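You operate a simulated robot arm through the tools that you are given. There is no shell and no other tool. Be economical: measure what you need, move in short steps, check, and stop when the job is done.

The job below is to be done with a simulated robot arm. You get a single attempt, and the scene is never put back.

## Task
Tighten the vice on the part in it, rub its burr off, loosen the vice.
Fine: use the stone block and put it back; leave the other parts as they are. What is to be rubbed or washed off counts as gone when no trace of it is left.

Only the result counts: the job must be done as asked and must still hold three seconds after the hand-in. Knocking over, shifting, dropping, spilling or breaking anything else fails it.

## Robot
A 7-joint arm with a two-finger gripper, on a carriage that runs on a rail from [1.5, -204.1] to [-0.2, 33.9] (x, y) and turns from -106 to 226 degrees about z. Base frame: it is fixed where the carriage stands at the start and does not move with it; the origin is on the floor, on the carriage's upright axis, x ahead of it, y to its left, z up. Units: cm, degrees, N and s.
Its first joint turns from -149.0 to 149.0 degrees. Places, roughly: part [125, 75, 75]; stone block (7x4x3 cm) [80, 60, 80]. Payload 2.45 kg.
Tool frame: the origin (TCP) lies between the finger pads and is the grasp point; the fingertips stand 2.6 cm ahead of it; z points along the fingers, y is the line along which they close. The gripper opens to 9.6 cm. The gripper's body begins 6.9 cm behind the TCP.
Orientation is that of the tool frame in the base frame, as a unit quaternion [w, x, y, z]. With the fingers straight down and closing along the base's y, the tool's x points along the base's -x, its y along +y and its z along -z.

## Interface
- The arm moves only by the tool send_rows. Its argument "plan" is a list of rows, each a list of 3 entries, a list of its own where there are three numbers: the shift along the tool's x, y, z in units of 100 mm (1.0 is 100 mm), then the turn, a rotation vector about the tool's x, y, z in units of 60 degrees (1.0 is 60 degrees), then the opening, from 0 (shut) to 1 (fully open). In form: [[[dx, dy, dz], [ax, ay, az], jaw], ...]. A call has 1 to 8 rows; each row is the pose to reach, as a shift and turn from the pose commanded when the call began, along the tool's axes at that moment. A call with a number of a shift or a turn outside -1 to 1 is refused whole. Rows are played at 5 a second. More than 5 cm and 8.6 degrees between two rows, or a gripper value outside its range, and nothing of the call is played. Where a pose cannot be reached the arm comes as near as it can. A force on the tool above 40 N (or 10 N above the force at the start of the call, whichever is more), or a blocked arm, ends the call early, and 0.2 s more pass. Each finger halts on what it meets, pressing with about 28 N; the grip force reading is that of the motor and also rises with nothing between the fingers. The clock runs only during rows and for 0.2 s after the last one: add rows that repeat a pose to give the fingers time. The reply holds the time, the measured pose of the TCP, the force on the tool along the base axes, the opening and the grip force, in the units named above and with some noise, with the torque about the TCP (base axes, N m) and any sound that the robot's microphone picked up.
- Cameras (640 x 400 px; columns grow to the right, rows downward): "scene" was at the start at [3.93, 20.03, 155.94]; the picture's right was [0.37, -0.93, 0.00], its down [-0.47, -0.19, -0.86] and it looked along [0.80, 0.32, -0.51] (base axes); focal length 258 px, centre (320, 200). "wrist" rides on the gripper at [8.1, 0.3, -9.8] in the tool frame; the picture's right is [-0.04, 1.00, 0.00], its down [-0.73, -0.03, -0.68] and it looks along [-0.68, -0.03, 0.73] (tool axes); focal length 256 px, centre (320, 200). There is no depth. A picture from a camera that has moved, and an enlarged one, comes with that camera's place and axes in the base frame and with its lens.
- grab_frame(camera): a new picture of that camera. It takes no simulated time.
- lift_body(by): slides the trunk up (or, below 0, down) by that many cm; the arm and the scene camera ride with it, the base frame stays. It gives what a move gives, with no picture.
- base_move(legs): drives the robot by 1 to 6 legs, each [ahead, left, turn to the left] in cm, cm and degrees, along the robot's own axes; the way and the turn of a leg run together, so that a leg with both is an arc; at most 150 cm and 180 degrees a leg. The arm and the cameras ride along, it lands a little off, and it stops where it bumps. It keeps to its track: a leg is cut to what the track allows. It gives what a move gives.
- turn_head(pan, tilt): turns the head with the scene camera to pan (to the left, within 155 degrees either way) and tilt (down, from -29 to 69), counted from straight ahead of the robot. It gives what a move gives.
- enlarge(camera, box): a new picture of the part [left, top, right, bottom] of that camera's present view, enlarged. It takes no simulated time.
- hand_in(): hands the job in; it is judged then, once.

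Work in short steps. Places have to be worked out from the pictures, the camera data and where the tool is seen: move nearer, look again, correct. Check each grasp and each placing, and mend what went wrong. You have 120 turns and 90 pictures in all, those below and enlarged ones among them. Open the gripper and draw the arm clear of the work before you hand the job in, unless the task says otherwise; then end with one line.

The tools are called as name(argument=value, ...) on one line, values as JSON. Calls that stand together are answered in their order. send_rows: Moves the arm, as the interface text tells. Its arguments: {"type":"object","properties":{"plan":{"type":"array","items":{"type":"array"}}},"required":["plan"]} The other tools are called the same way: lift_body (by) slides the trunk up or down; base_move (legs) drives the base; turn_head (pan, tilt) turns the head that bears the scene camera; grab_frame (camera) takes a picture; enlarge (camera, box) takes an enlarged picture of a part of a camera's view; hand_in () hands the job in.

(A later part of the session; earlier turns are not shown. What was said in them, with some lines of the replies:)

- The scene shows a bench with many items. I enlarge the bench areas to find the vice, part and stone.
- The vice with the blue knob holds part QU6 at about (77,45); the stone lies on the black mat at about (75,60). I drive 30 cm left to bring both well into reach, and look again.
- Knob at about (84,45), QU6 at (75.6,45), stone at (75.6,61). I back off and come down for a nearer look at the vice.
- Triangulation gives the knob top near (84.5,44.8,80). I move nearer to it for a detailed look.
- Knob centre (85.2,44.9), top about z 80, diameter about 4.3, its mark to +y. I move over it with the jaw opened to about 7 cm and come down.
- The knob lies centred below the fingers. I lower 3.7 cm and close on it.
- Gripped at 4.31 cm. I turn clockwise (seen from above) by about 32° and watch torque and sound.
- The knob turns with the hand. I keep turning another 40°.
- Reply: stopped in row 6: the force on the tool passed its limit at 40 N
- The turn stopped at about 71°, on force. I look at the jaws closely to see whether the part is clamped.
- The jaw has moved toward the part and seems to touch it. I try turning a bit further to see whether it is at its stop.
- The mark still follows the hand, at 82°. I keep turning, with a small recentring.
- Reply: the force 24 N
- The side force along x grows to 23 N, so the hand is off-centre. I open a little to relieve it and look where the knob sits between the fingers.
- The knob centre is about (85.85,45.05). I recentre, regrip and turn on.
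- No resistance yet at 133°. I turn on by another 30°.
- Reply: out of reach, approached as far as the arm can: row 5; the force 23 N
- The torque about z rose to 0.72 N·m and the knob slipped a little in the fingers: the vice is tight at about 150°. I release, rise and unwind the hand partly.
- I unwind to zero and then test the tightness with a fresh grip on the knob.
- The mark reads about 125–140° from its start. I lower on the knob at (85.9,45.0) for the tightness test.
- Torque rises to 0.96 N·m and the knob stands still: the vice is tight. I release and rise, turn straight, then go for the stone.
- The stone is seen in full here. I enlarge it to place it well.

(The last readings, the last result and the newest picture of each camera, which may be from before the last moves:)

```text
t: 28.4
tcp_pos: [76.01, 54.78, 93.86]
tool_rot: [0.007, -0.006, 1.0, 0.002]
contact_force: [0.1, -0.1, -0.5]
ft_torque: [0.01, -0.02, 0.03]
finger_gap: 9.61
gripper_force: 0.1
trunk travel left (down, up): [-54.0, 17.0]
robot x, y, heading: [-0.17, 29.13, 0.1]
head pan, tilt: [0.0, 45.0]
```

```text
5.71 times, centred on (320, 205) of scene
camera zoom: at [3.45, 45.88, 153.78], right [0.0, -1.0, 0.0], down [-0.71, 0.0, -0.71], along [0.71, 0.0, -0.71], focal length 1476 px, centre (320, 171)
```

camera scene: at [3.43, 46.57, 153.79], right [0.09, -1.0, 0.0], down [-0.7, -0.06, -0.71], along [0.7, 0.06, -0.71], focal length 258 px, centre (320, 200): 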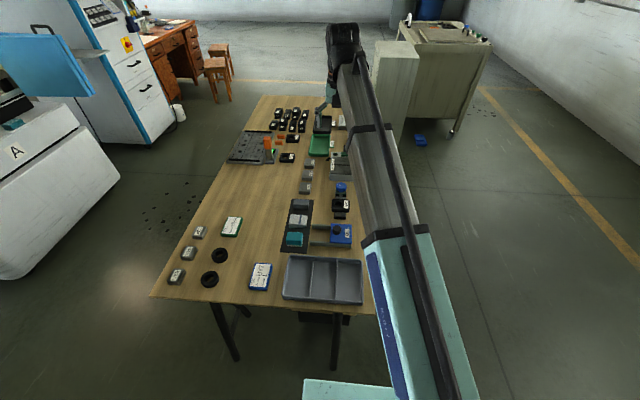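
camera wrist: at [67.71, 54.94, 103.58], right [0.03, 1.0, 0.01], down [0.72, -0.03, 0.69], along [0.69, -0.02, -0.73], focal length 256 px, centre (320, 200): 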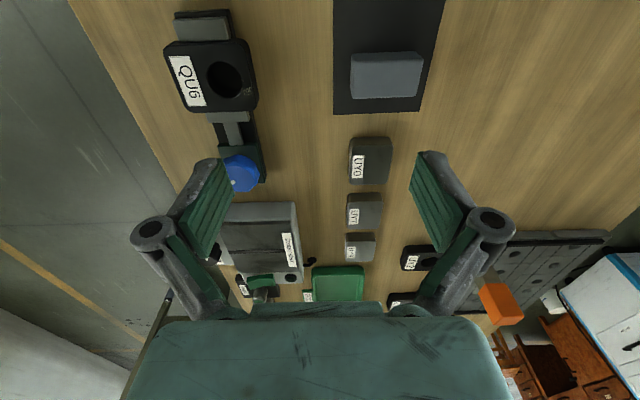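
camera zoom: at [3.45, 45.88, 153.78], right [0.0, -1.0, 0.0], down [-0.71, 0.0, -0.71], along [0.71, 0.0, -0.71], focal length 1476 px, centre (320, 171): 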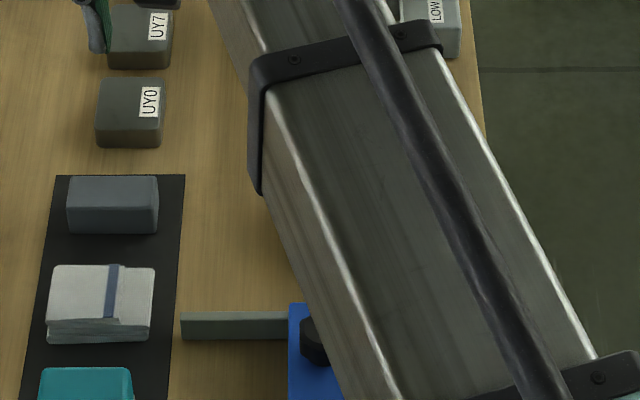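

Stone centre about (76.3,61.1). I move above it at z≈87 and look again.

send_rows(plan=[[[0, 0.32, 0.2], [0, 0, 0], 1], [[-0.02, 0.63, 0.4], [0, 0, 0], 1], [[-0.02, 0.63, 0.7], [0, 0, 0], 1], [[-0.02, 0.63, 0.7], [0, 0, 0], 1]])

grab_frame(camera="wrist")

enlarge(camera="scene", box=[270, 160, 350, 230])

```text
t: 29.4
tcp_pos: [75.99, 61.11, 87.17]
tool_rot: [0.007, -0.006, 1.0, 0.002]
contact_force: [-0.7, 0.1, -0.6]
ft_torque: [0.0, 0.01, 0.0]
finger_gap: 9.58
gripper_force: 0.0
trunk travel left (down, up): [-54.0, 17.0]
robot x, y, heading: [-0.29, 29.06, -0.0]
head pan, tilt: [0.0, 45.0]
```

```text
51 pictures are left
camera wrist: at [67.82, 61.32, 96.77], right [0.03, 1.0, 0.01], down [0.72, -0.03, 0.69], along [0.69, -0.02, -0.73], focal length 256 px, centre (320, 200)
```

wrist: 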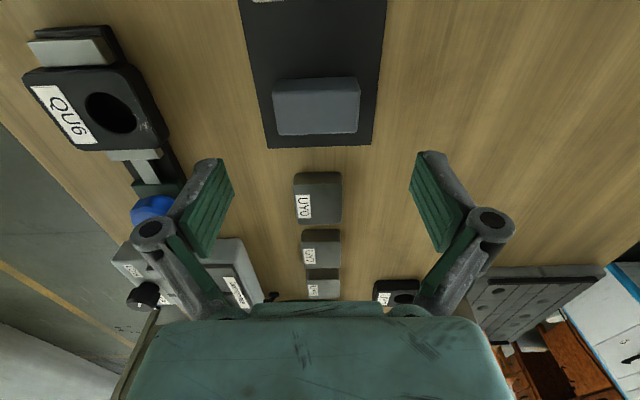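

```text
5.71 times, centred on (310, 195) of scene
camera zoom: at [3.46, 45.87, 153.78], right [0.0, -1.0, 0.0], down [-0.71, 0.0, -0.71], along [0.71, 0.0, -0.71], focal length 1476 px, centre (377, 229)
```

zoom: 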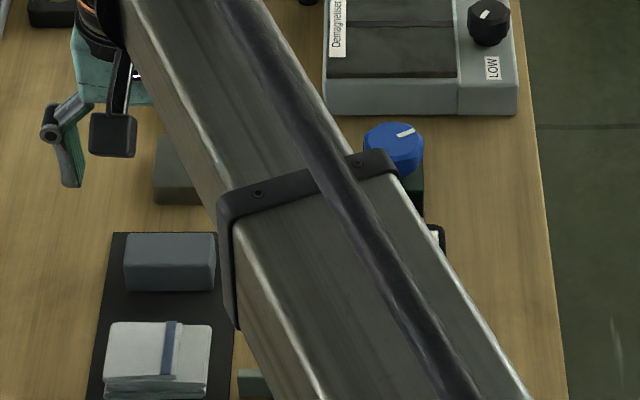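

Stone centre (76.3,60.95), top about 78.3. I lower around its ends to TCP z≈78.9 and grip it.

send_rows(plan=[[[-0.02, -0.015, 0.4], [0, 0, 0], 1], [[-0.02, -0.015, 0.7], [0, 0, 0], 1], [[-0.02, -0.015, 0.83], [0, 0, 0], 1], [[-0.02, -0.015, 0.83], [0, 0, 0], 1]])

grab_frame(camera="wrist")

```text
t: 30.4
tcp_pos: [76.24, 60.97, 78.92]
tool_rot: [0.007, -0.005, 1.0, 0.003]
contact_force: [0.1, 0.5, -0.8]
ft_torque: [0.03, 0.02, -0.02]
finger_gap: 9.61
gripper_force: 0.2
trunk travel left (down, up): [-54.0, 17.0]
robot x, y, heading: [-0.41, 29.12, 0.1]
head pan, tilt: [0.0, 45.0]
```

```text
49 pictures are left
camera wrist: at [68.09, 61.18, 88.57], right [0.03, 1.0, 0.01], down [0.72, -0.03, 0.69], along [0.69, -0.02, -0.73], focal length 256 px, centre (320, 200)
```

wrist: 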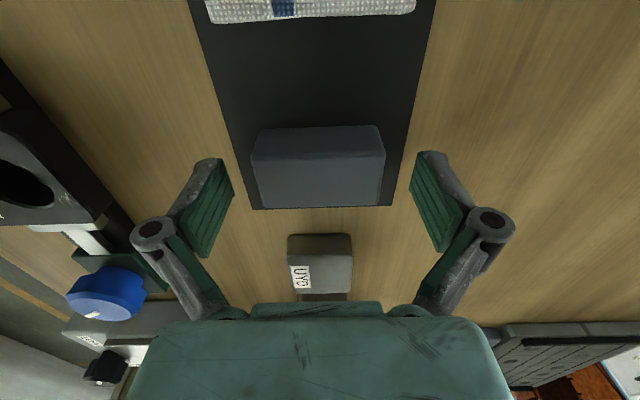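

The stone lies centred between the fingers. I close on it and lift.

send_rows(plan=[[[0, 0, 0], [0, 0, 0], 0.7], [[0, 0, 0], [0, 0, 0], 0.5], [[0, 0, 0], [0, 0, 0], 0.5], [[0, 0, 0], [0, 0, 0], 0.5]])

send_rows(plan=[[[0, 0, -0.3], [0, 0, 0], 0.5], [[0, 0, -0.7], [0, 0, 0], 0.5], [[0, 0, -0.9], [0, 0, 0], 0.5]])

grab_frame(camera="wrist")

```text
t: 31.4
tcp_pos: [76.34, 60.9, 78.84]
tool_rot: [0.006, -0.006, 1.0, 0.003]
contact_force: [0.6, -1.2, -0.1]
ft_torque: [-0.06, -0.01, 0.01]
finger_gap: 6.15
gripper_force: 27.4
trunk travel left (down, up): [-54.0, 17.0]
robot x, y, heading: [-0.14, 28.94, 0.1]
head pan, tilt: [0.0, 45.0]
```

```text
t: 32.2
tcp_pos: [76.35, 61.11, 87.66]
tool_rot: [0.006, -0.005, 1.0, 0.003]
contact_force: [-0.1, -0.3, -2.2]
ft_torque: [0.0, 0.01, 0.01]
finger_gap: 6.12
gripper_force: 27.5
trunk travel left (down, up): [-54.0, 17.0]
robot x, y, heading: [-0.16, 29.57, -0.2]
head pan, tilt: [0.0, 45.0]
```

```text
48 pictures are left
camera wrist: at [68.14, 61.31, 97.28], right [0.03, 1.0, 0.01], down [0.73, -0.03, 0.69], along [0.69, -0.02, -0.73], focal length 256 px, centre (320, 200)
```

wrist: 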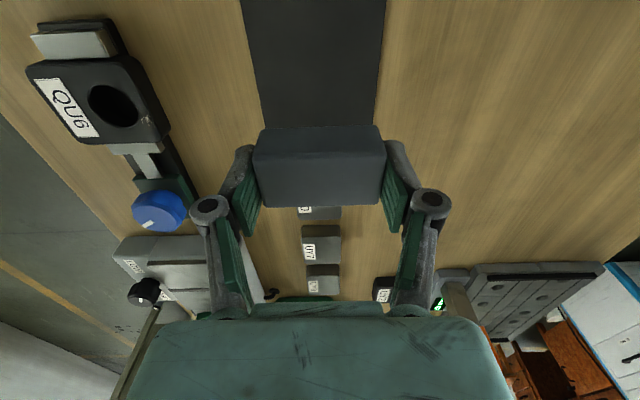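

Stone held (6.1 cm across). The burr triangulates to about (76.8,48.0), part top about 78.6. I carry the stone over it.

send_rows(plan=[[[0, -0.4, 0], [0, 0, 0], 0.5], [[0, -0.8, 0], [0, 0, 0], 0.5], [[-0.02, -1.0, 0], [0, 0, 0], 0.5], [[-0.02, -1.0, 0], [0, 0, 0], 0.5]])

send_rows(plan=[[[-0.03, -0.31, 0.1], [0, 0, 0], 0.5], [[-0.03, -0.31, 0.4], [0, 0, 0], 0.5], [[-0.03, -0.31, 0.4], [0, 0, 0], 0.5]])

grab_frame(camera="wrist")

enlarge(camera="scene", box=[290, 160, 370, 230])

```text
t: 33.2
tcp_pos: [76.59, 50.95, 87.63]
tool_rot: [0.007, -0.006, 1.0, 0.002]
contact_force: [0.6, 0.3, -2.3]
ft_torque: [-0.01, -0.02, -0.01]
finger_gap: 6.18
gripper_force: 27.9
trunk travel left (down, up): [-54.0, 17.0]
robot x, y, heading: [-0.08, 28.91, -0.1]
head pan, tilt: [0.0, 45.0]
```

```text
t: 34.0
tcp_pos: [76.79, 47.87, 83.57]
tool_rot: [0.007, -0.006, 1.0, 0.002]
contact_force: [0.6, -0.6, -1.1]
ft_torque: [0.01, -0.03, 0.03]
finger_gap: 6.17
gripper_force: 28.0
trunk travel left (down, up): [-54.0, 17.0]
robot x, y, heading: [-0.22, 28.74, -0.1]
head pan, tilt: [0.0, 45.0]
```

```text
47 pictures are left
camera wrist: at [68.68, 48.15, 93.3], right [0.03, 1.0, 0.01], down [0.72, -0.03, 0.69], along [0.69, -0.02, -0.73], focal length 256 px, centre (320, 200)
```

wrist: 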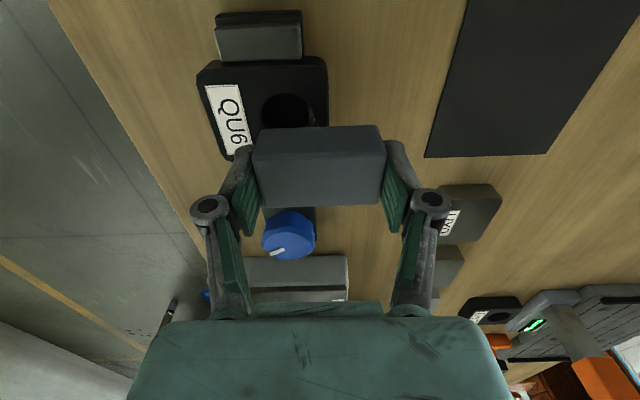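

```text
5.71 times, centred on (330, 195) of scene
camera zoom: at [3.48, 45.88, 153.78], right [0.0, -1.0, 0.0], down [-0.71, 0.0, -0.71], along [0.71, 0.0, -0.71], focal length 1476 px, centre (263, 229)
```

zoom: 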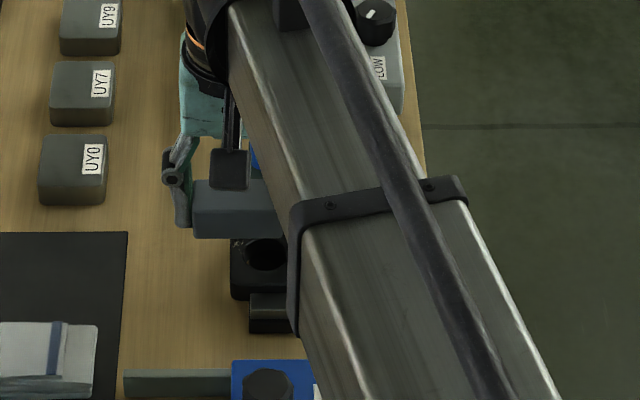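

Stone is over the burr side of the part. I lower in small steps until contact.

send_rows(plan=[[[0, 0, 0.04], [0, 0, 0], 0.5], [[0, 0, 0.08], [0, 0, 0], 0.5], [[0, 0, 0.12], [0, 0, 0], 0.5], [[0, 0, 0.12], [0, 0, 0], 0.5]])

```text
t: 35.0
tcp_pos: [76.87, 47.85, 82.5]
tool_rot: [0.006, -0.005, 1.0, 0.002]
contact_force: [0.4, 0.4, -1.4]
ft_torque: [0.02, 0.04, -0.01]
finger_gap: 6.16
gripper_force: 28.0
trunk travel left (down, up): [-54.0, 17.0]
robot x, y, heading: [0.16, 28.81, 0.1]
head pan, tilt: [0.0, 45.0]
```

send_rows(plan=[[[0, 0, 0.02], [0, 0, 0], 0.5], [[0, 0, 0.04], [0, 0, 0], 0.5], [[0, 0, 0.04], [0, 0, 0], 0.5]])

```text
t: 35.8
tcp_pos: [76.88, 47.9, 82.13]
tool_rot: [0.008, -0.005, 1.0, 0.002]
contact_force: [-0.2, -0.5, -1.3]
ft_torque: [0.0, 0.02, -0.01]
finger_gap: 6.14
gripper_force: 28.3
trunk travel left (down, up): [-54.0, 17.0]
robot x, y, heading: [-0.29, 29.17, -0.0]
head pan, tilt: [0.0, 45.0]
```

No contact yet; I go on in 2 mm steps.

send_rows(plan=[[[0, 0, 0.02], [0, 0, 0], 0.5], [[0, 0, 0.03], [0, 0, 0], 0.5], [[0, 0, 0.03], [0, 0, 0], 0.5]])

send_rows(plan=[[[0, 0, 0.02], [0, 0, 0], 0.5], [[0, 0, 0.03], [0, 0, 0], 0.5], [[0, 0, 0.03], [0, 0, 0], 0.5]])

```text
t: 36.6
tcp_pos: [77.02, 47.94, 81.89]
tool_rot: [0.006, -0.005, 1.0, 0.003]
contact_force: [-0.9, -0.4, -0.5]
ft_torque: [-0.03, 0.01, 0.01]
finger_gap: 6.13
gripper_force: 28.1
trunk travel left (down, up): [-54.0, 17.0]
robot x, y, heading: [-0.15, 29.17, -0.0]
head pan, tilt: [0.0, 45.0]
```

```text
t: 37.4
tcp_pos: [77.04, 48.09, 81.68]
tool_rot: [0.008, -0.005, 1.0, 0.002]
contact_force: [3.6, 0.5, 12.7]
ft_torque: [-0.09, 0.19, 0.0]
finger_gap: 6.15
gripper_force: 28.2
trunk travel left (down, up): [-54.0, 17.0]
robot x, y, heading: [-0.12, 29.37, 0.0]
head pan, tilt: [0.0, 45.0]
```

Contact with 12.7 N pressing. I rub to and fro along y.

send_rows(plan=[[[0, 0.1, 0], [0, 0, 0], 0.5], [[0, 0.2, 0], [0, 0, 0], 0.5], [[0, 0, 0], [0, 0, 0], 0.5], [[0, -0.2, 0], [0, 0, 0], 0.5], [[0, 0, 0], [0, 0, 0], 0.5], [[0, 0.2, 0], [0, 0, 0], 0.5], [[0, -0.2, 0], [0, 0, 0], 0.5], [[0, 0, 0], [0, 0, 0], 0.5]])

send_rows(plan=[[[0.1, 0, 0], [0, 0, 0], 0.5], [[0.2, 0, 0], [0, 0, 0], 0.5], [[0, 0, 0], [0, 0, 0], 0.5], [[-0.1, 0, 0], [0, 0, 0], 0.5], [[0.1, 0, 0], [0, 0, 0], 0.5], [[0.2, 0, 0], [0, 0, 0], 0.5], [[-0.1, 0, 0], [0, 0, 0], 0.5], [[0, 0, 0], [0, 0, 0], 0.5]])

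```text
t: 39.2
tcp_pos: [77.08, 47.88, 81.47]
tool_rot: [0.006, -0.005, 1.0, 0.004]
contact_force: [0.0, -0.6, 3.7]
ft_torque: [0.03, -0.06, 0.02]
finger_gap: 6.13
gripper_force: 28.4
trunk travel left (down, up): [-54.0, 17.0]
robot x, y, heading: [-0.19, 29.06, 0.0]
head pan, tilt: [0.0, 45.0]
```

```text
t: 41.0
tcp_pos: [76.95, 47.89, 81.45]
tool_rot: [0.008, -0.006, 1.0, 0.002]
contact_force: [4.9, 0.4, 14.3]
ft_torque: [0.01, 0.08, -0.02]
finger_gap: 6.15
gripper_force: 27.7
trunk travel left (down, up): [-54.0, 17.0]
robot x, y, heading: [-0.14, 29.12, -0.0]
head pan, tilt: [0.0, 45.0]
```

Forces stay moderate. I rise and back away to look at the burr.

send_rows(plan=[[[0, 0, -0.3], [0, 0, 0], 0.5], [[0, 0.3, -0.7], [0, 0, 0], 0.5], [[0, 0.7, -0.9], [0, 0, 0], 0.5], [[0, 1.0, -0.9], [0, 0, 0], 0.5], [[0, 1.0, -0.9], [0, 0, 0], 0.5]])

enlarge(camera="wrist", box=[60, 20, 260, 150])

```text
t: 42.2
tcp_pos: [76.82, 57.9, 90.59]
tool_rot: [0.007, -0.006, 1.0, 0.003]
contact_force: [0.4, -1.2, -1.0]
ft_torque: [-0.01, 0.01, 0.01]
finger_gap: 6.13
gripper_force: 28.5
trunk travel left (down, up): [-54.0, 17.0]
robot x, y, heading: [-0.39, 28.89, 0.0]
head pan, tilt: [0.0, 45.0]
```

```text
3.08 times, centred on (160, 85) of wrist
camera zoom: at [68.55, 58.11, 100.23], right [0.03, 1.0, 0.01], down [0.73, -0.03, 0.69], along [0.69, -0.02, -0.73], focal length 788 px, centre (812, 554)
```

zoom: 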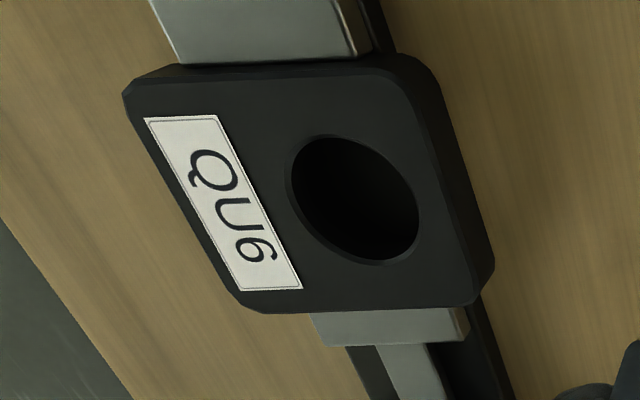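

The burr seems gone; I check at higher magnification.

enlarge(camera="wrist", box=[145, 40, 225, 120])

enlarge(camera="scene", box=[305, 180, 355, 220])

```text
5.00 times, centred on (185, 80) of wrist
camera zoom: at [68.55, 58.11, 100.23], right [0.03, 1.0, 0.01], down [0.73, -0.03, 0.69], along [0.69, -0.02, -0.73], focal length 1280 px, centre (995, 800)
```

zoom: 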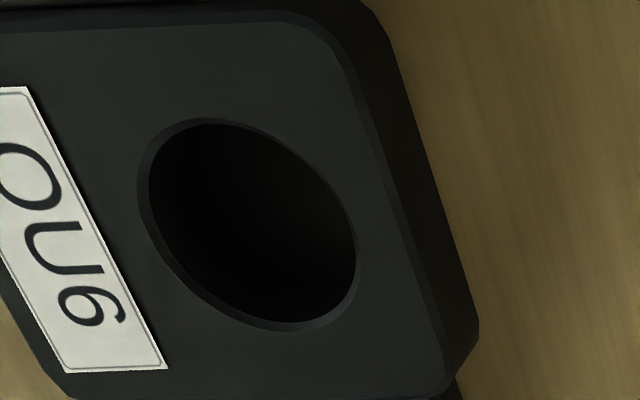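

```text
10.00 times, centred on (330, 200) of scene
camera zoom: at [3.47, 45.89, 153.78], right [0.0, -1.0, 0.0], down [-0.71, 0.0, -0.71], along [0.71, 0.0, -0.71], focal length 2583 px, centre (220, 200)
```

zoom: 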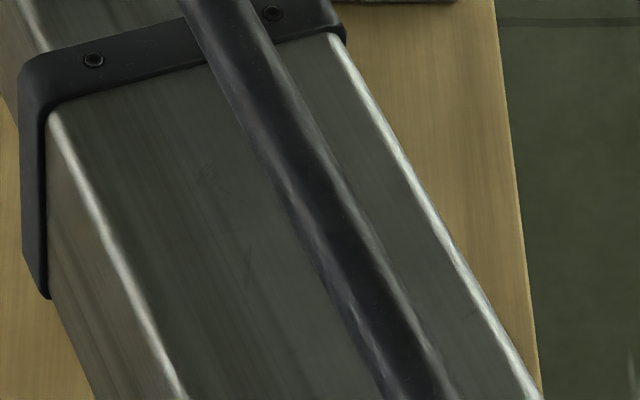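

The burr is gone without trace. I bring the stone back above its place on the mat.

send_rows(plan=[[[0.05, 0.31, 0], [0, 0, 0], 0.5], [[0.05, 0.31, 0.4], [0, 0, 0], 0.5], [[0.05, 0.31, 0.8], [0, 0, 0], 0.5], [[0.05, 0.31, 1.0], [0, 0, 0], 0.5], [[0.05, 0.31, 1.0], [0, 0, 0], 0.5]])

send_rows(plan=[[[0, 0, 0.05], [0, 0, 0], 0.5], [[0, 0, 0.1], [0, 0, 0], 0.5], [[0, 0, 0.14], [0, 0, 0], 0.5], [[0, 0, 0.14], [0, 0, 0], 0.5]])

grab_frame(camera="wrist")

```text
t: 43.4
tcp_pos: [76.34, 61.13, 80.43]
tool_rot: [0.006, -0.005, 1.0, 0.002]
contact_force: [-0.2, -0.2, -1.6]
ft_torque: [0.01, 0.0, 0.01]
finger_gap: 6.14
gripper_force: 27.8
trunk travel left (down, up): [-54.0, 17.0]
robot x, y, heading: [-0.63, 29.04, 0.0]
head pan, tilt: [0.0, 45.0]
```

```text
t: 44.4
tcp_pos: [76.37, 61.12, 79.1]
tool_rot: [0.005, -0.006, 1.0, 0.003]
contact_force: [-0.2, 0.1, -0.5]
ft_torque: [0.0, 0.0, -0.04]
finger_gap: 6.14
gripper_force: 27.9
trunk travel left (down, up): [-54.0, 17.0]
robot x, y, heading: [-0.49, 29.26, 0.2]
head pan, tilt: [0.0, 45.0]
```

```text
42 pictures are left
camera wrist: at [68.14, 61.33, 88.82], right [0.03, 1.0, 0.01], down [0.72, -0.03, 0.69], along [0.69, -0.02, -0.73], focal length 256 px, centre (320, 200)
```

wrist: 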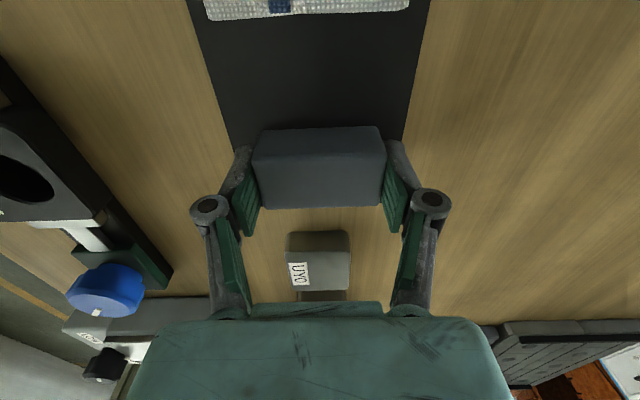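

Almost down. I lower in 1–2 mm steps until it touches.

send_rows(plan=[[[0, -0.015, 0.015], [0, 0, 0], 0.5], [[0, -0.015, 0.03], [0, 0, 0], 0.5], [[0, -0.015, 0.03], [0, 0, 0], 0.5]])

send_rows(plan=[[[0, 0, 0.01], [0, 0, 0], 0.5], [[0, 0, 0.02], [0, 0, 0], 0.5], [[0, 0, 0.02], [0, 0, 0], 0.5]])

```text
t: 45.2
tcp_pos: [76.39, 60.93, 78.93]
tool_rot: [0.006, -0.005, 1.0, 0.002]
contact_force: [0.0, -0.4, -1.6]
ft_torque: [-0.02, 0.01, 0.04]
finger_gap: 6.16
gripper_force: 28.1
trunk travel left (down, up): [-54.0, 17.0]
robot x, y, heading: [-0.04, 28.89, -0.2]
head pan, tilt: [0.0, 45.0]
```

```text
t: 46.0
tcp_pos: [76.42, 60.97, 78.77]
tool_rot: [0.007, -0.005, 1.0, 0.004]
contact_force: [4.5, 0.5, 16.4]
ft_torque: [0.05, 0.12, -0.01]
finger_gap: 6.17
gripper_force: 28.1
trunk travel left (down, up): [-54.0, 17.0]
robot x, y, heading: [0.06, 29.23, -0.1]
head pan, tilt: [0.0, 45.0]
```

It touches (16 N). I back off 1.5 mm, release, and rise.

send_rows(plan=[[[0, 0, -0.015], [0, 0, 0], 0.5], [[0, 0, -0.015], [0, 0, 0], 0.7], [[0, 0, -0.015], [0, 0, 0], 1], [[0, 0, -0.015], [0, 0, 0], 1], [[0, 0, -0.4], [0, 0, 0], 1], [[0, 0, -0.8], [0, 0, 0], 1], [[0, 0, -1.0], [0, 0, 0], 1]])

grab_frame(camera="wrist")

```text
t: 47.6
tcp_pos: [76.36, 60.98, 88.77]
tool_rot: [0.006, -0.005, 1.0, 0.003]
contact_force: [-0.1, -0.2, -0.4]
ft_torque: [0.03, -0.01, -0.01]
finger_gap: 9.59
gripper_force: 0.0
trunk travel left (down, up): [-54.0, 17.0]
robot x, y, heading: [-0.14, 29.26, -0.1]
head pan, tilt: [0.0, 45.0]
```

```text
41 pictures are left
camera wrist: at [68.12, 61.14, 98.35], right [0.03, 1.0, 0.01], down [0.72, -0.03, 0.69], along [0.69, -0.02, -0.73], focal length 256 px, centre (320, 200)
```

wrist: 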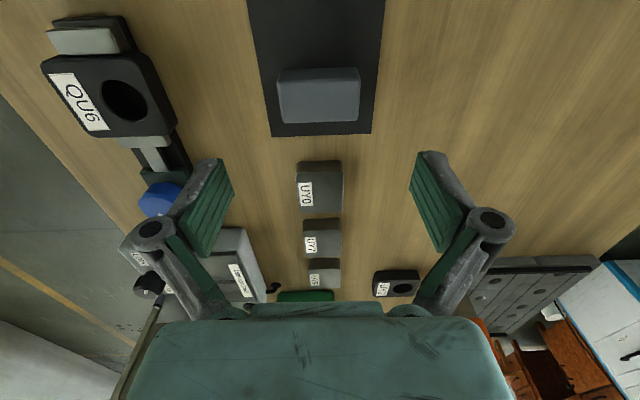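

Stone is back in place. Now I move over the knob and pre-turn the hand about 140° clockwise so I can unwind the vice in one sweep.

send_rows(plan=[[[-0.1, -0.3, -0.25], [0, 0, 0], 0.75], [[-0.3, -0.7, -0.25], [0, 0, 0], 0.75], [[-0.5, -1.0, -0.25], [0, 0, 0], 0.75], [[-0.5, -1.0, -0.25], [0, 0, 0], 0.75]])

send_rows(plan=[[[-0.23, -0.3, 0], [0, 0, 0], 0.75], [[-0.46, -0.6, 0], [0, 0, 0], 0.75], [[-0.46, -0.6, 0], [0, 0, 0.14], 0.75], [[-0.46, -0.6, 0], [0, 0, 0.28], 0.75], [[-0.46, -0.6, 0], [0, 0, 0.42], 0.75], [[-0.46, -0.6, 0], [0, 0, 0.56], 0.75], [[-0.46, -0.6, 0], [0, 0, 0.7], 0.75]])

send_rows(plan=[[[0, 0, 0], [0, 0, 0.14], 0.75], [[0, 0, 0], [0, 0, 0.28], 0.75], [[0, 0, 0], [0, 0, 0.42], 0.75], [[0, 0, 0], [0, 0, 0.56], 0.75], [[0, 0, 0], [0, 0, 0.7], 0.75], [[0, 0, 0], [0, 0, 0.84], 0.75], [[0, 0, 0], [0, 0, 0.98], 0.75]])

send_rows(plan=[[[0, 0, 0], [0, 0, 0.14], 0.75], [[0, 0, 0], [0, 0, 0.28], 0.75], [[0, 0, 0], [0, 0, 0.42], 0.75], [[0, 0, 0], [0, 0, 0.56], 0.75], [[0, 0, 0], [0, 0, 0.65], 0.75], [[0, 0, 0], [0, 0, 0.65], 0.75]])

grab_frame(camera="wrist")

```text
t: 48.6
tcp_pos: [81.28, 50.82, 91.14]
tool_rot: [0.006, -0.005, 1.0, 0.003]
contact_force: [0.2, -0.3, 0.4]
ft_torque: [0.01, -0.01, 0.01]
finger_gap: 7.22
gripper_force: 0.0
trunk travel left (down, up): [-54.0, 17.0]
robot x, y, heading: [-0.07, 29.2, -0.2]
head pan, tilt: [0.0, 45.0]
```

```text
t: 50.2
tcp_pos: [86.02, 44.85, 91.12]
tool_rot: [0.005, 0.356, 0.935, 0.004]
contact_force: [-0.5, 0.3, -0.5]
ft_torque: [-0.02, 0.01, 0.02]
finger_gap: 7.21
gripper_force: 0.1
trunk travel left (down, up): [-54.0, 17.0]
robot x, y, heading: [-0.15, 29.0, -0.0]
head pan, tilt: [0.0, 45.0]
```

```text
t: 51.8
tcp_pos: [85.99, 44.91, 91.12]
tool_rot: [0.001, 0.768, 0.64, 0.008]
contact_force: [-0.1, 0.3, -0.7]
ft_torque: [0.0, -0.03, 0.03]
finger_gap: 7.18
gripper_force: 0.0
trunk travel left (down, up): [-54.0, 17.0]
robot x, y, heading: [-0.37, 29.09, 0.0]
head pan, tilt: [0.0, 45.0]
```

```text
t: 53.2
tcp_pos: [85.93, 45.0, 91.25]
tool_rot: [0.0, 0.937, 0.348, 0.006]
contact_force: [-0.5, -0.5, -0.2]
ft_torque: [0.0, 0.0, -0.02]
finger_gap: 7.2
gripper_force: 0.1
trunk travel left (down, up): [-54.0, 17.0]
robot x, y, heading: [-0.43, 29.15, -0.2]
head pan, tilt: [0.0, 45.0]
```

```text
40 pictures are left
camera wrist: at [92.26, 50.0, 101.07], right [0.62, -0.78, 0.0], down [-0.58, -0.46, 0.67], along [-0.52, -0.42, -0.74], focal length 256 px, centre (320, 200)
```

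wrist: 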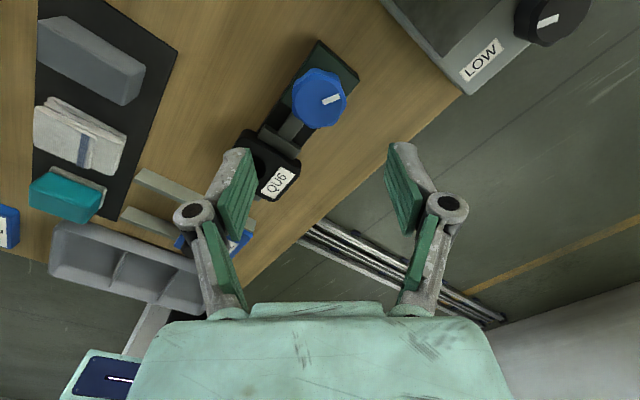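

Hand at 139° above the knob. I lower and grip it.

send_rows(plan=[[[0, 0, 0.4], [0, 0, 0], 0.7], [[0, 0, 0.8], [0, 0, 0], 0.7], [[0, 0, 1.01], [0, 0, 0], 0.7], [[0, 0, 1.01], [0, 0, 0], 0.7], [[0, 0, 1.01], [0, 0, 0], 0.4], [[0, 0, 1.01], [0, 0, 0], 0.2], [[0, 0, 1.01], [0, 0, 0], 0.2]])

grab_frame(camera="wrist")

```text
refused: 1.01 is not a number from -1 to 1
```

```text
39 pictures are left
camera wrist: at [92.26, 50.0, 101.07], right [0.62, -0.78, 0.0], down [-0.58, -0.46, 0.67], along [-0.52, -0.42, -0.74], focal length 256 px, centre (320, 200)
```

wrist: 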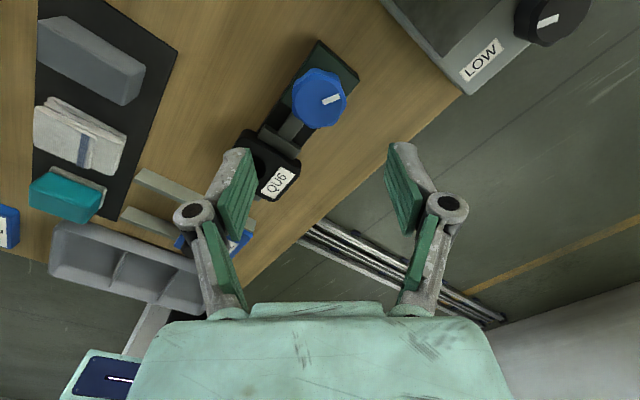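

The call was refused for 1.01; I resend with 1.0.

send_rows(plan=[[[0, 0, 0.4], [0, 0, 0], 0.7], [[0, 0, 0.8], [0, 0, 0], 0.7], [[0, 0, 1.0], [0, 0, 0], 0.7], [[0, 0, 1.0], [0, 0, 0], 0.7], [[0, 0, 1.0], [0, 0, 0], 0.4], [[0, 0, 1.0], [0, 0, 0], 0.2], [[0, 0, 1.0], [0, 0, 0], 0.2]])

grab_frame(camera="wrist")

```text
t: 54.8
tcp_pos: [85.96, 45.13, 81.37]
tool_rot: [0.0, 0.937, 0.349, 0.008]
contact_force: [-8.9, 6.9, 1.6]
ft_torque: [0.4, 0.04, 0.01]
finger_gap: 4.37
gripper_force: 45.0
trunk travel left (down, up): [-54.0, 17.0]
robot x, y, heading: [-0.4, 29.11, 0.3]
head pan, tilt: [0.0, 45.0]
```

```text
38 pictures are left
camera wrist: at [92.32, 50.18, 91.29], right [0.62, -0.78, 0.0], down [-0.58, -0.46, 0.67], along [-0.52, -0.42, -0.74], focal length 256 px, centre (320, 200)
```

wrist: 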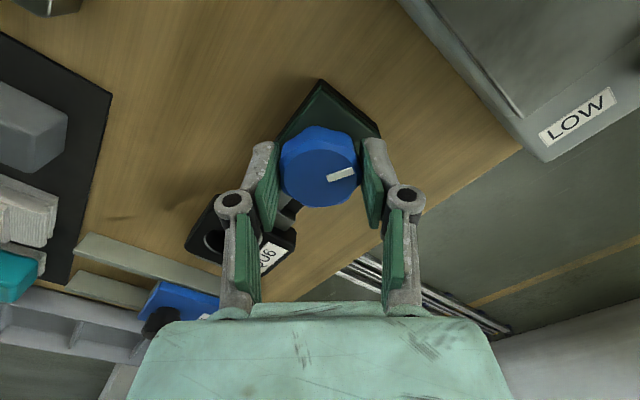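

Gripped. I turn counter-clockwise in stages.

send_rows(plan=[[[0, -0.01, 0], [0, 0, -0.1], 0.2], [[0, -0.01, 0], [0, 0, -0.2], 0.2], [[0, -0.01, 0], [0, 0, -0.3], 0.2], [[0, -0.01, 0], [0, 0, -0.4], 0.2], [[0, -0.01, 0], [0, 0, -0.5], 0.2], [[0, -0.01, 0], [0, 0, -0.6], 0.2], [[0, -0.01, 0], [0, 0, -0.7], 0.2]])

enlarge(camera="wrist", box=[80, 60, 400, 260])

```text
t: 56.4
tcp_pos: [85.79, 45.18, 81.33]
tool_rot: [0.003, 0.75, 0.662, 0.008]
contact_force: [-10.0, 12.7, 17.1]
ft_torque: [0.95, 0.48, -0.01]
finger_gap: 4.35
gripper_force: 44.8
trunk travel left (down, up): [-54.0, 17.0]
robot x, y, heading: [-0.01, 29.19, 0.1]
head pan, tilt: [0.0, 45.0]
```

```text
2.00 times, centred on (240, 160) of wrist
camera zoom: at [87.1, 53.22, 91.23], right [0.99, -0.16, 0.01], down [-0.13, -0.73, 0.67], along [-0.1, -0.66, -0.74], focal length 512 px, centre (480, 280)
```

zoom: 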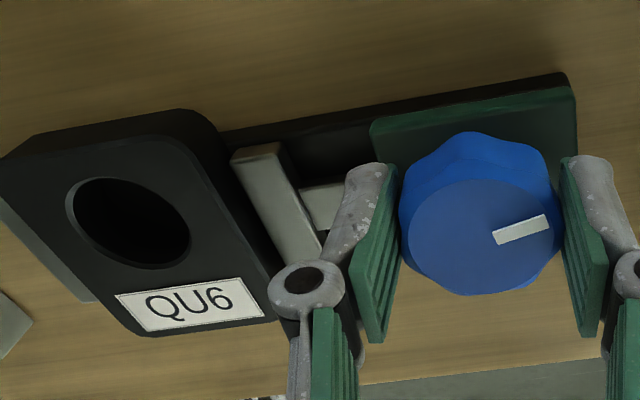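

The knob follows, now at about 97°. I go on.

send_rows(plan=[[[0, -0.01, -0.01], [0, 0, -0.1], 0.2], [[0, -0.01, -0.01], [0, 0, -0.2], 0.2], [[0, -0.01, -0.01], [0, 0, -0.3], 0.2], [[0, -0.01, -0.01], [0, 0, -0.4], 0.2], [[0, -0.01, -0.01], [0, 0, -0.5], 0.2], [[0, -0.01, -0.01], [0, 0, -0.6], 0.2], [[0, -0.01, -0.01], [0, 0, -0.7], 0.2], [[0, -0.01, -0.01], [0, 0, -0.8], 0.2]])

send_rows(plan=[[[0, 0, 0], [0, 0, -0.1], 0.2], [[0, 0, 0], [0, 0, -0.2], 0.2], [[0, 0, 0], [0, 0, -0.3], 0.2], [[0, 0, 0], [0, 0, -0.4], 0.2], [[0, 0, 0], [0, 0, -0.5], 0.2], [[0, 0, 0], [0, 0, -0.6], 0.2], [[0, 0, 0], [0, 0, -0.7], 0.2], [[0, 0, 0], [0, 0, -0.75], 0.2]])

grab_frame(camera="wrist")

```text
t: 58.2
tcp_pos: [85.72, 45.14, 81.46]
tool_rot: [0.004, 0.416, 0.91, 0.005]
contact_force: [-16.6, 7.0, 7.9]
ft_torque: [0.91, 0.79, 0.01]
finger_gap: 4.34
gripper_force: 45.1
trunk travel left (down, up): [-54.0, 17.0]
robot x, y, heading: [-0.3, 29.12, 0.0]
head pan, tilt: [0.0, 45.0]
```

```text
t: 60.0
tcp_pos: [86.11, 44.96, 81.33]
tool_rot: [0.009, 0.038, 0.999, 0.002]
contact_force: [4.1, -0.8, 6.6]
ft_torque: [-0.16, -0.1, -0.97]
finger_gap: 4.34
gripper_force: 45.3
trunk travel left (down, up): [-54.0, 17.0]
robot x, y, heading: [-0.64, 29.25, -0.2]
head pan, tilt: [0.0, 45.0]
```

```text
36 pictures are left
camera wrist: at [77.93, 45.89, 90.96], right [0.11, 0.99, 0.01], down [0.72, -0.09, 0.69], along [0.69, -0.07, -0.72], focal length 256 px, centre (320, 200)
```

wrist: 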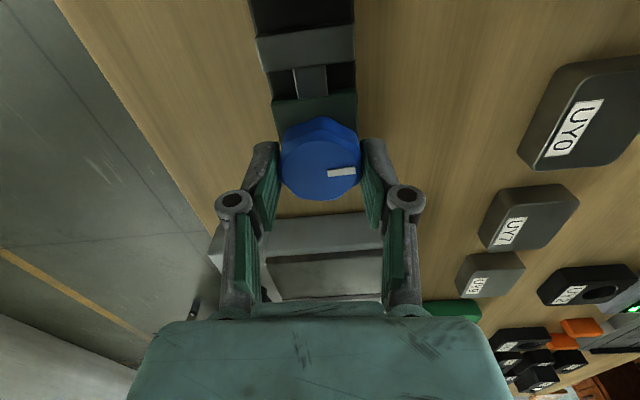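

The knob is back near its start mark and torque shows the open stop: the vice is loose. I release and rise, then check.

send_rows(plan=[[[0, 0, 0], [0, 0, 0], 0.7], [[0, 0, 0], [0, 0, 0], 0.7], [[0, 0, -0.4], [0, 0, 0], 0.75], [[0, 0, -0.8], [0, 0, 0], 0.75], [[0, 0, -1.0], [0, 0, 0], 0.8]])

send_rows(plan=[[[0.4, 0, -0.2], [0, 0, 0], 1], [[0.8, 0, -0.5], [0, 0, 0], 1], [[1.0, 0, -0.8], [0, 0, 0], 1], [[1.0, 0, -0.8], [0, 0, 0], 1]])

grab_frame(camera="wrist")

enlarge(camera="wrist", box=[240, 30, 400, 190])

```text
t: 61.2
tcp_pos: [85.68, 44.94, 91.24]
tool_rot: [0.006, 0.038, 0.999, 0.004]
contact_force: [0.2, 0.6, -0.5]
ft_torque: [0.03, -0.02, 0.0]
finger_gap: 7.67
gripper_force: 0.1
trunk travel left (down, up): [-54.0, 17.0]
robot x, y, heading: [-0.25, 28.91, 0.1]
head pan, tilt: [0.0, 45.0]
```

```text
t: 62.2
tcp_pos: [75.53, 45.73, 99.15]
tool_rot: [0.007, 0.037, 0.999, 0.003]
contact_force: [0.5, 0.0, -0.7]
ft_torque: [0.02, -0.03, 0.03]
finger_gap: 9.6
gripper_force: 0.1
trunk travel left (down, up): [-54.0, 17.0]
robot x, y, heading: [0.1, 29.08, -0.2]
head pan, tilt: [0.0, 45.0]
```

```text
35 pictures are left
camera wrist: at [67.38, 46.63, 108.87], right [0.11, 0.99, 0.01], down [0.72, -0.09, 0.69], along [0.68, -0.07, -0.73], focal length 256 px, centre (320, 200)
```

wrist: 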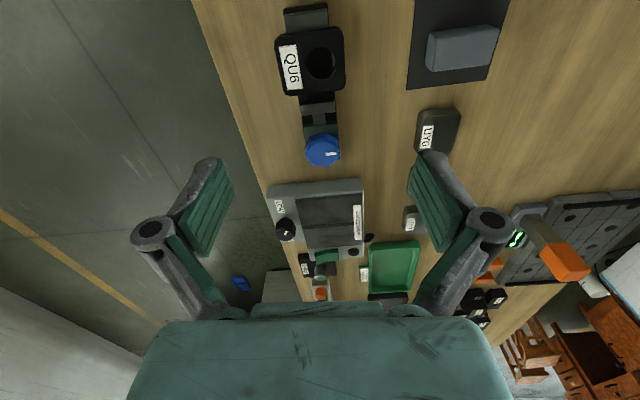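

```text
2.50 times, centred on (320, 110) of wrist
camera zoom: at [67.38, 46.63, 108.87], right [0.11, 0.99, 0.01], down [0.72, -0.09, 0.69], along [0.68, -0.07, -0.73], focal length 640 px, centre (320, 425)
```

zoom: 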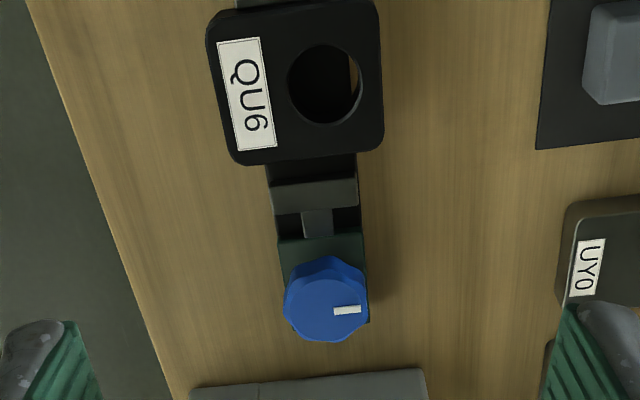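

The jaw now stands clear of the part and the knob is at its open mark. I make one last close check of the part and the stone.

enlarge(camera="wrist", box=[270, 20, 350, 100])

send_rows(plan=[[[0, 0, -0.4], [0, 0, 0], 1], [[0, 0, -0.8], [0, 0, 0], 1], [[0, 0, -1.0], [0, 0, 0], 1]])

grab_frame(camera="wrist")

```text
5.00 times, centred on (310, 60) of wrist
camera zoom: at [67.38, 46.63, 108.87], right [0.11, 0.99, 0.01], down [0.72, -0.09, 0.69], along [0.68, -0.07, -0.73], focal length 1280 px, centre (370, 900)
```

zoom: 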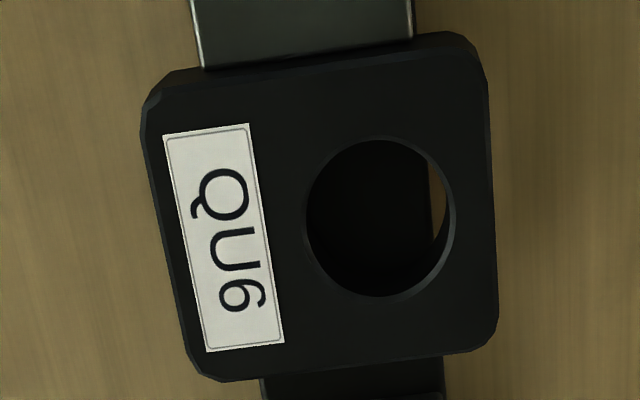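

```text
t: 63.0
tcp_pos: [75.48, 45.33, 109.2]
tool_rot: [0.006, 0.037, 0.999, 0.003]
contact_force: [0.4, 0.3, -0.4]
ft_torque: [0.03, -0.01, 0.0]
finger_gap: 9.6
gripper_force: 0.0
trunk travel left (down, up): [-54.0, 17.0]
robot x, y, heading: [-0.43, 29.0, 0.3]
head pan, tilt: [0.0, 45.0]
```

```text
32 pictures are left
camera wrist: at [67.38, 46.4, 118.93], right [0.11, 0.99, 0.01], down [0.72, -0.09, 0.69], along [0.68, -0.07, -0.73], focal length 256 px, centre (320, 200)
```

wrist: 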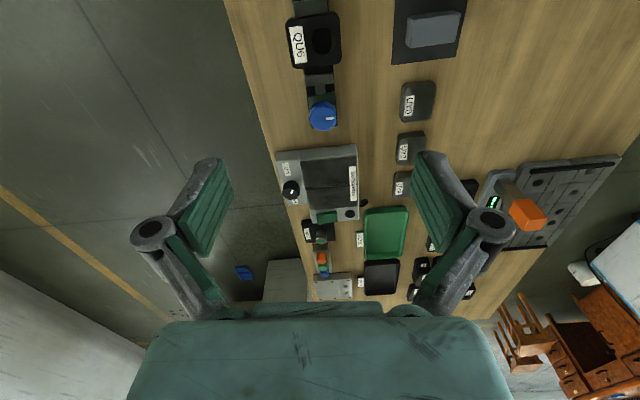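

The part is clean, the vice is loose, the stone is on its mat and the arm is clear with the gripper open. I hand in.

hand_in()

```text
The job is handed in.
```

I tightened the vice on part QU6, rubbed off its burr until no trace showed in close-up, loosened the vice again, and put the stone back on its mat; the other parts were left alone.
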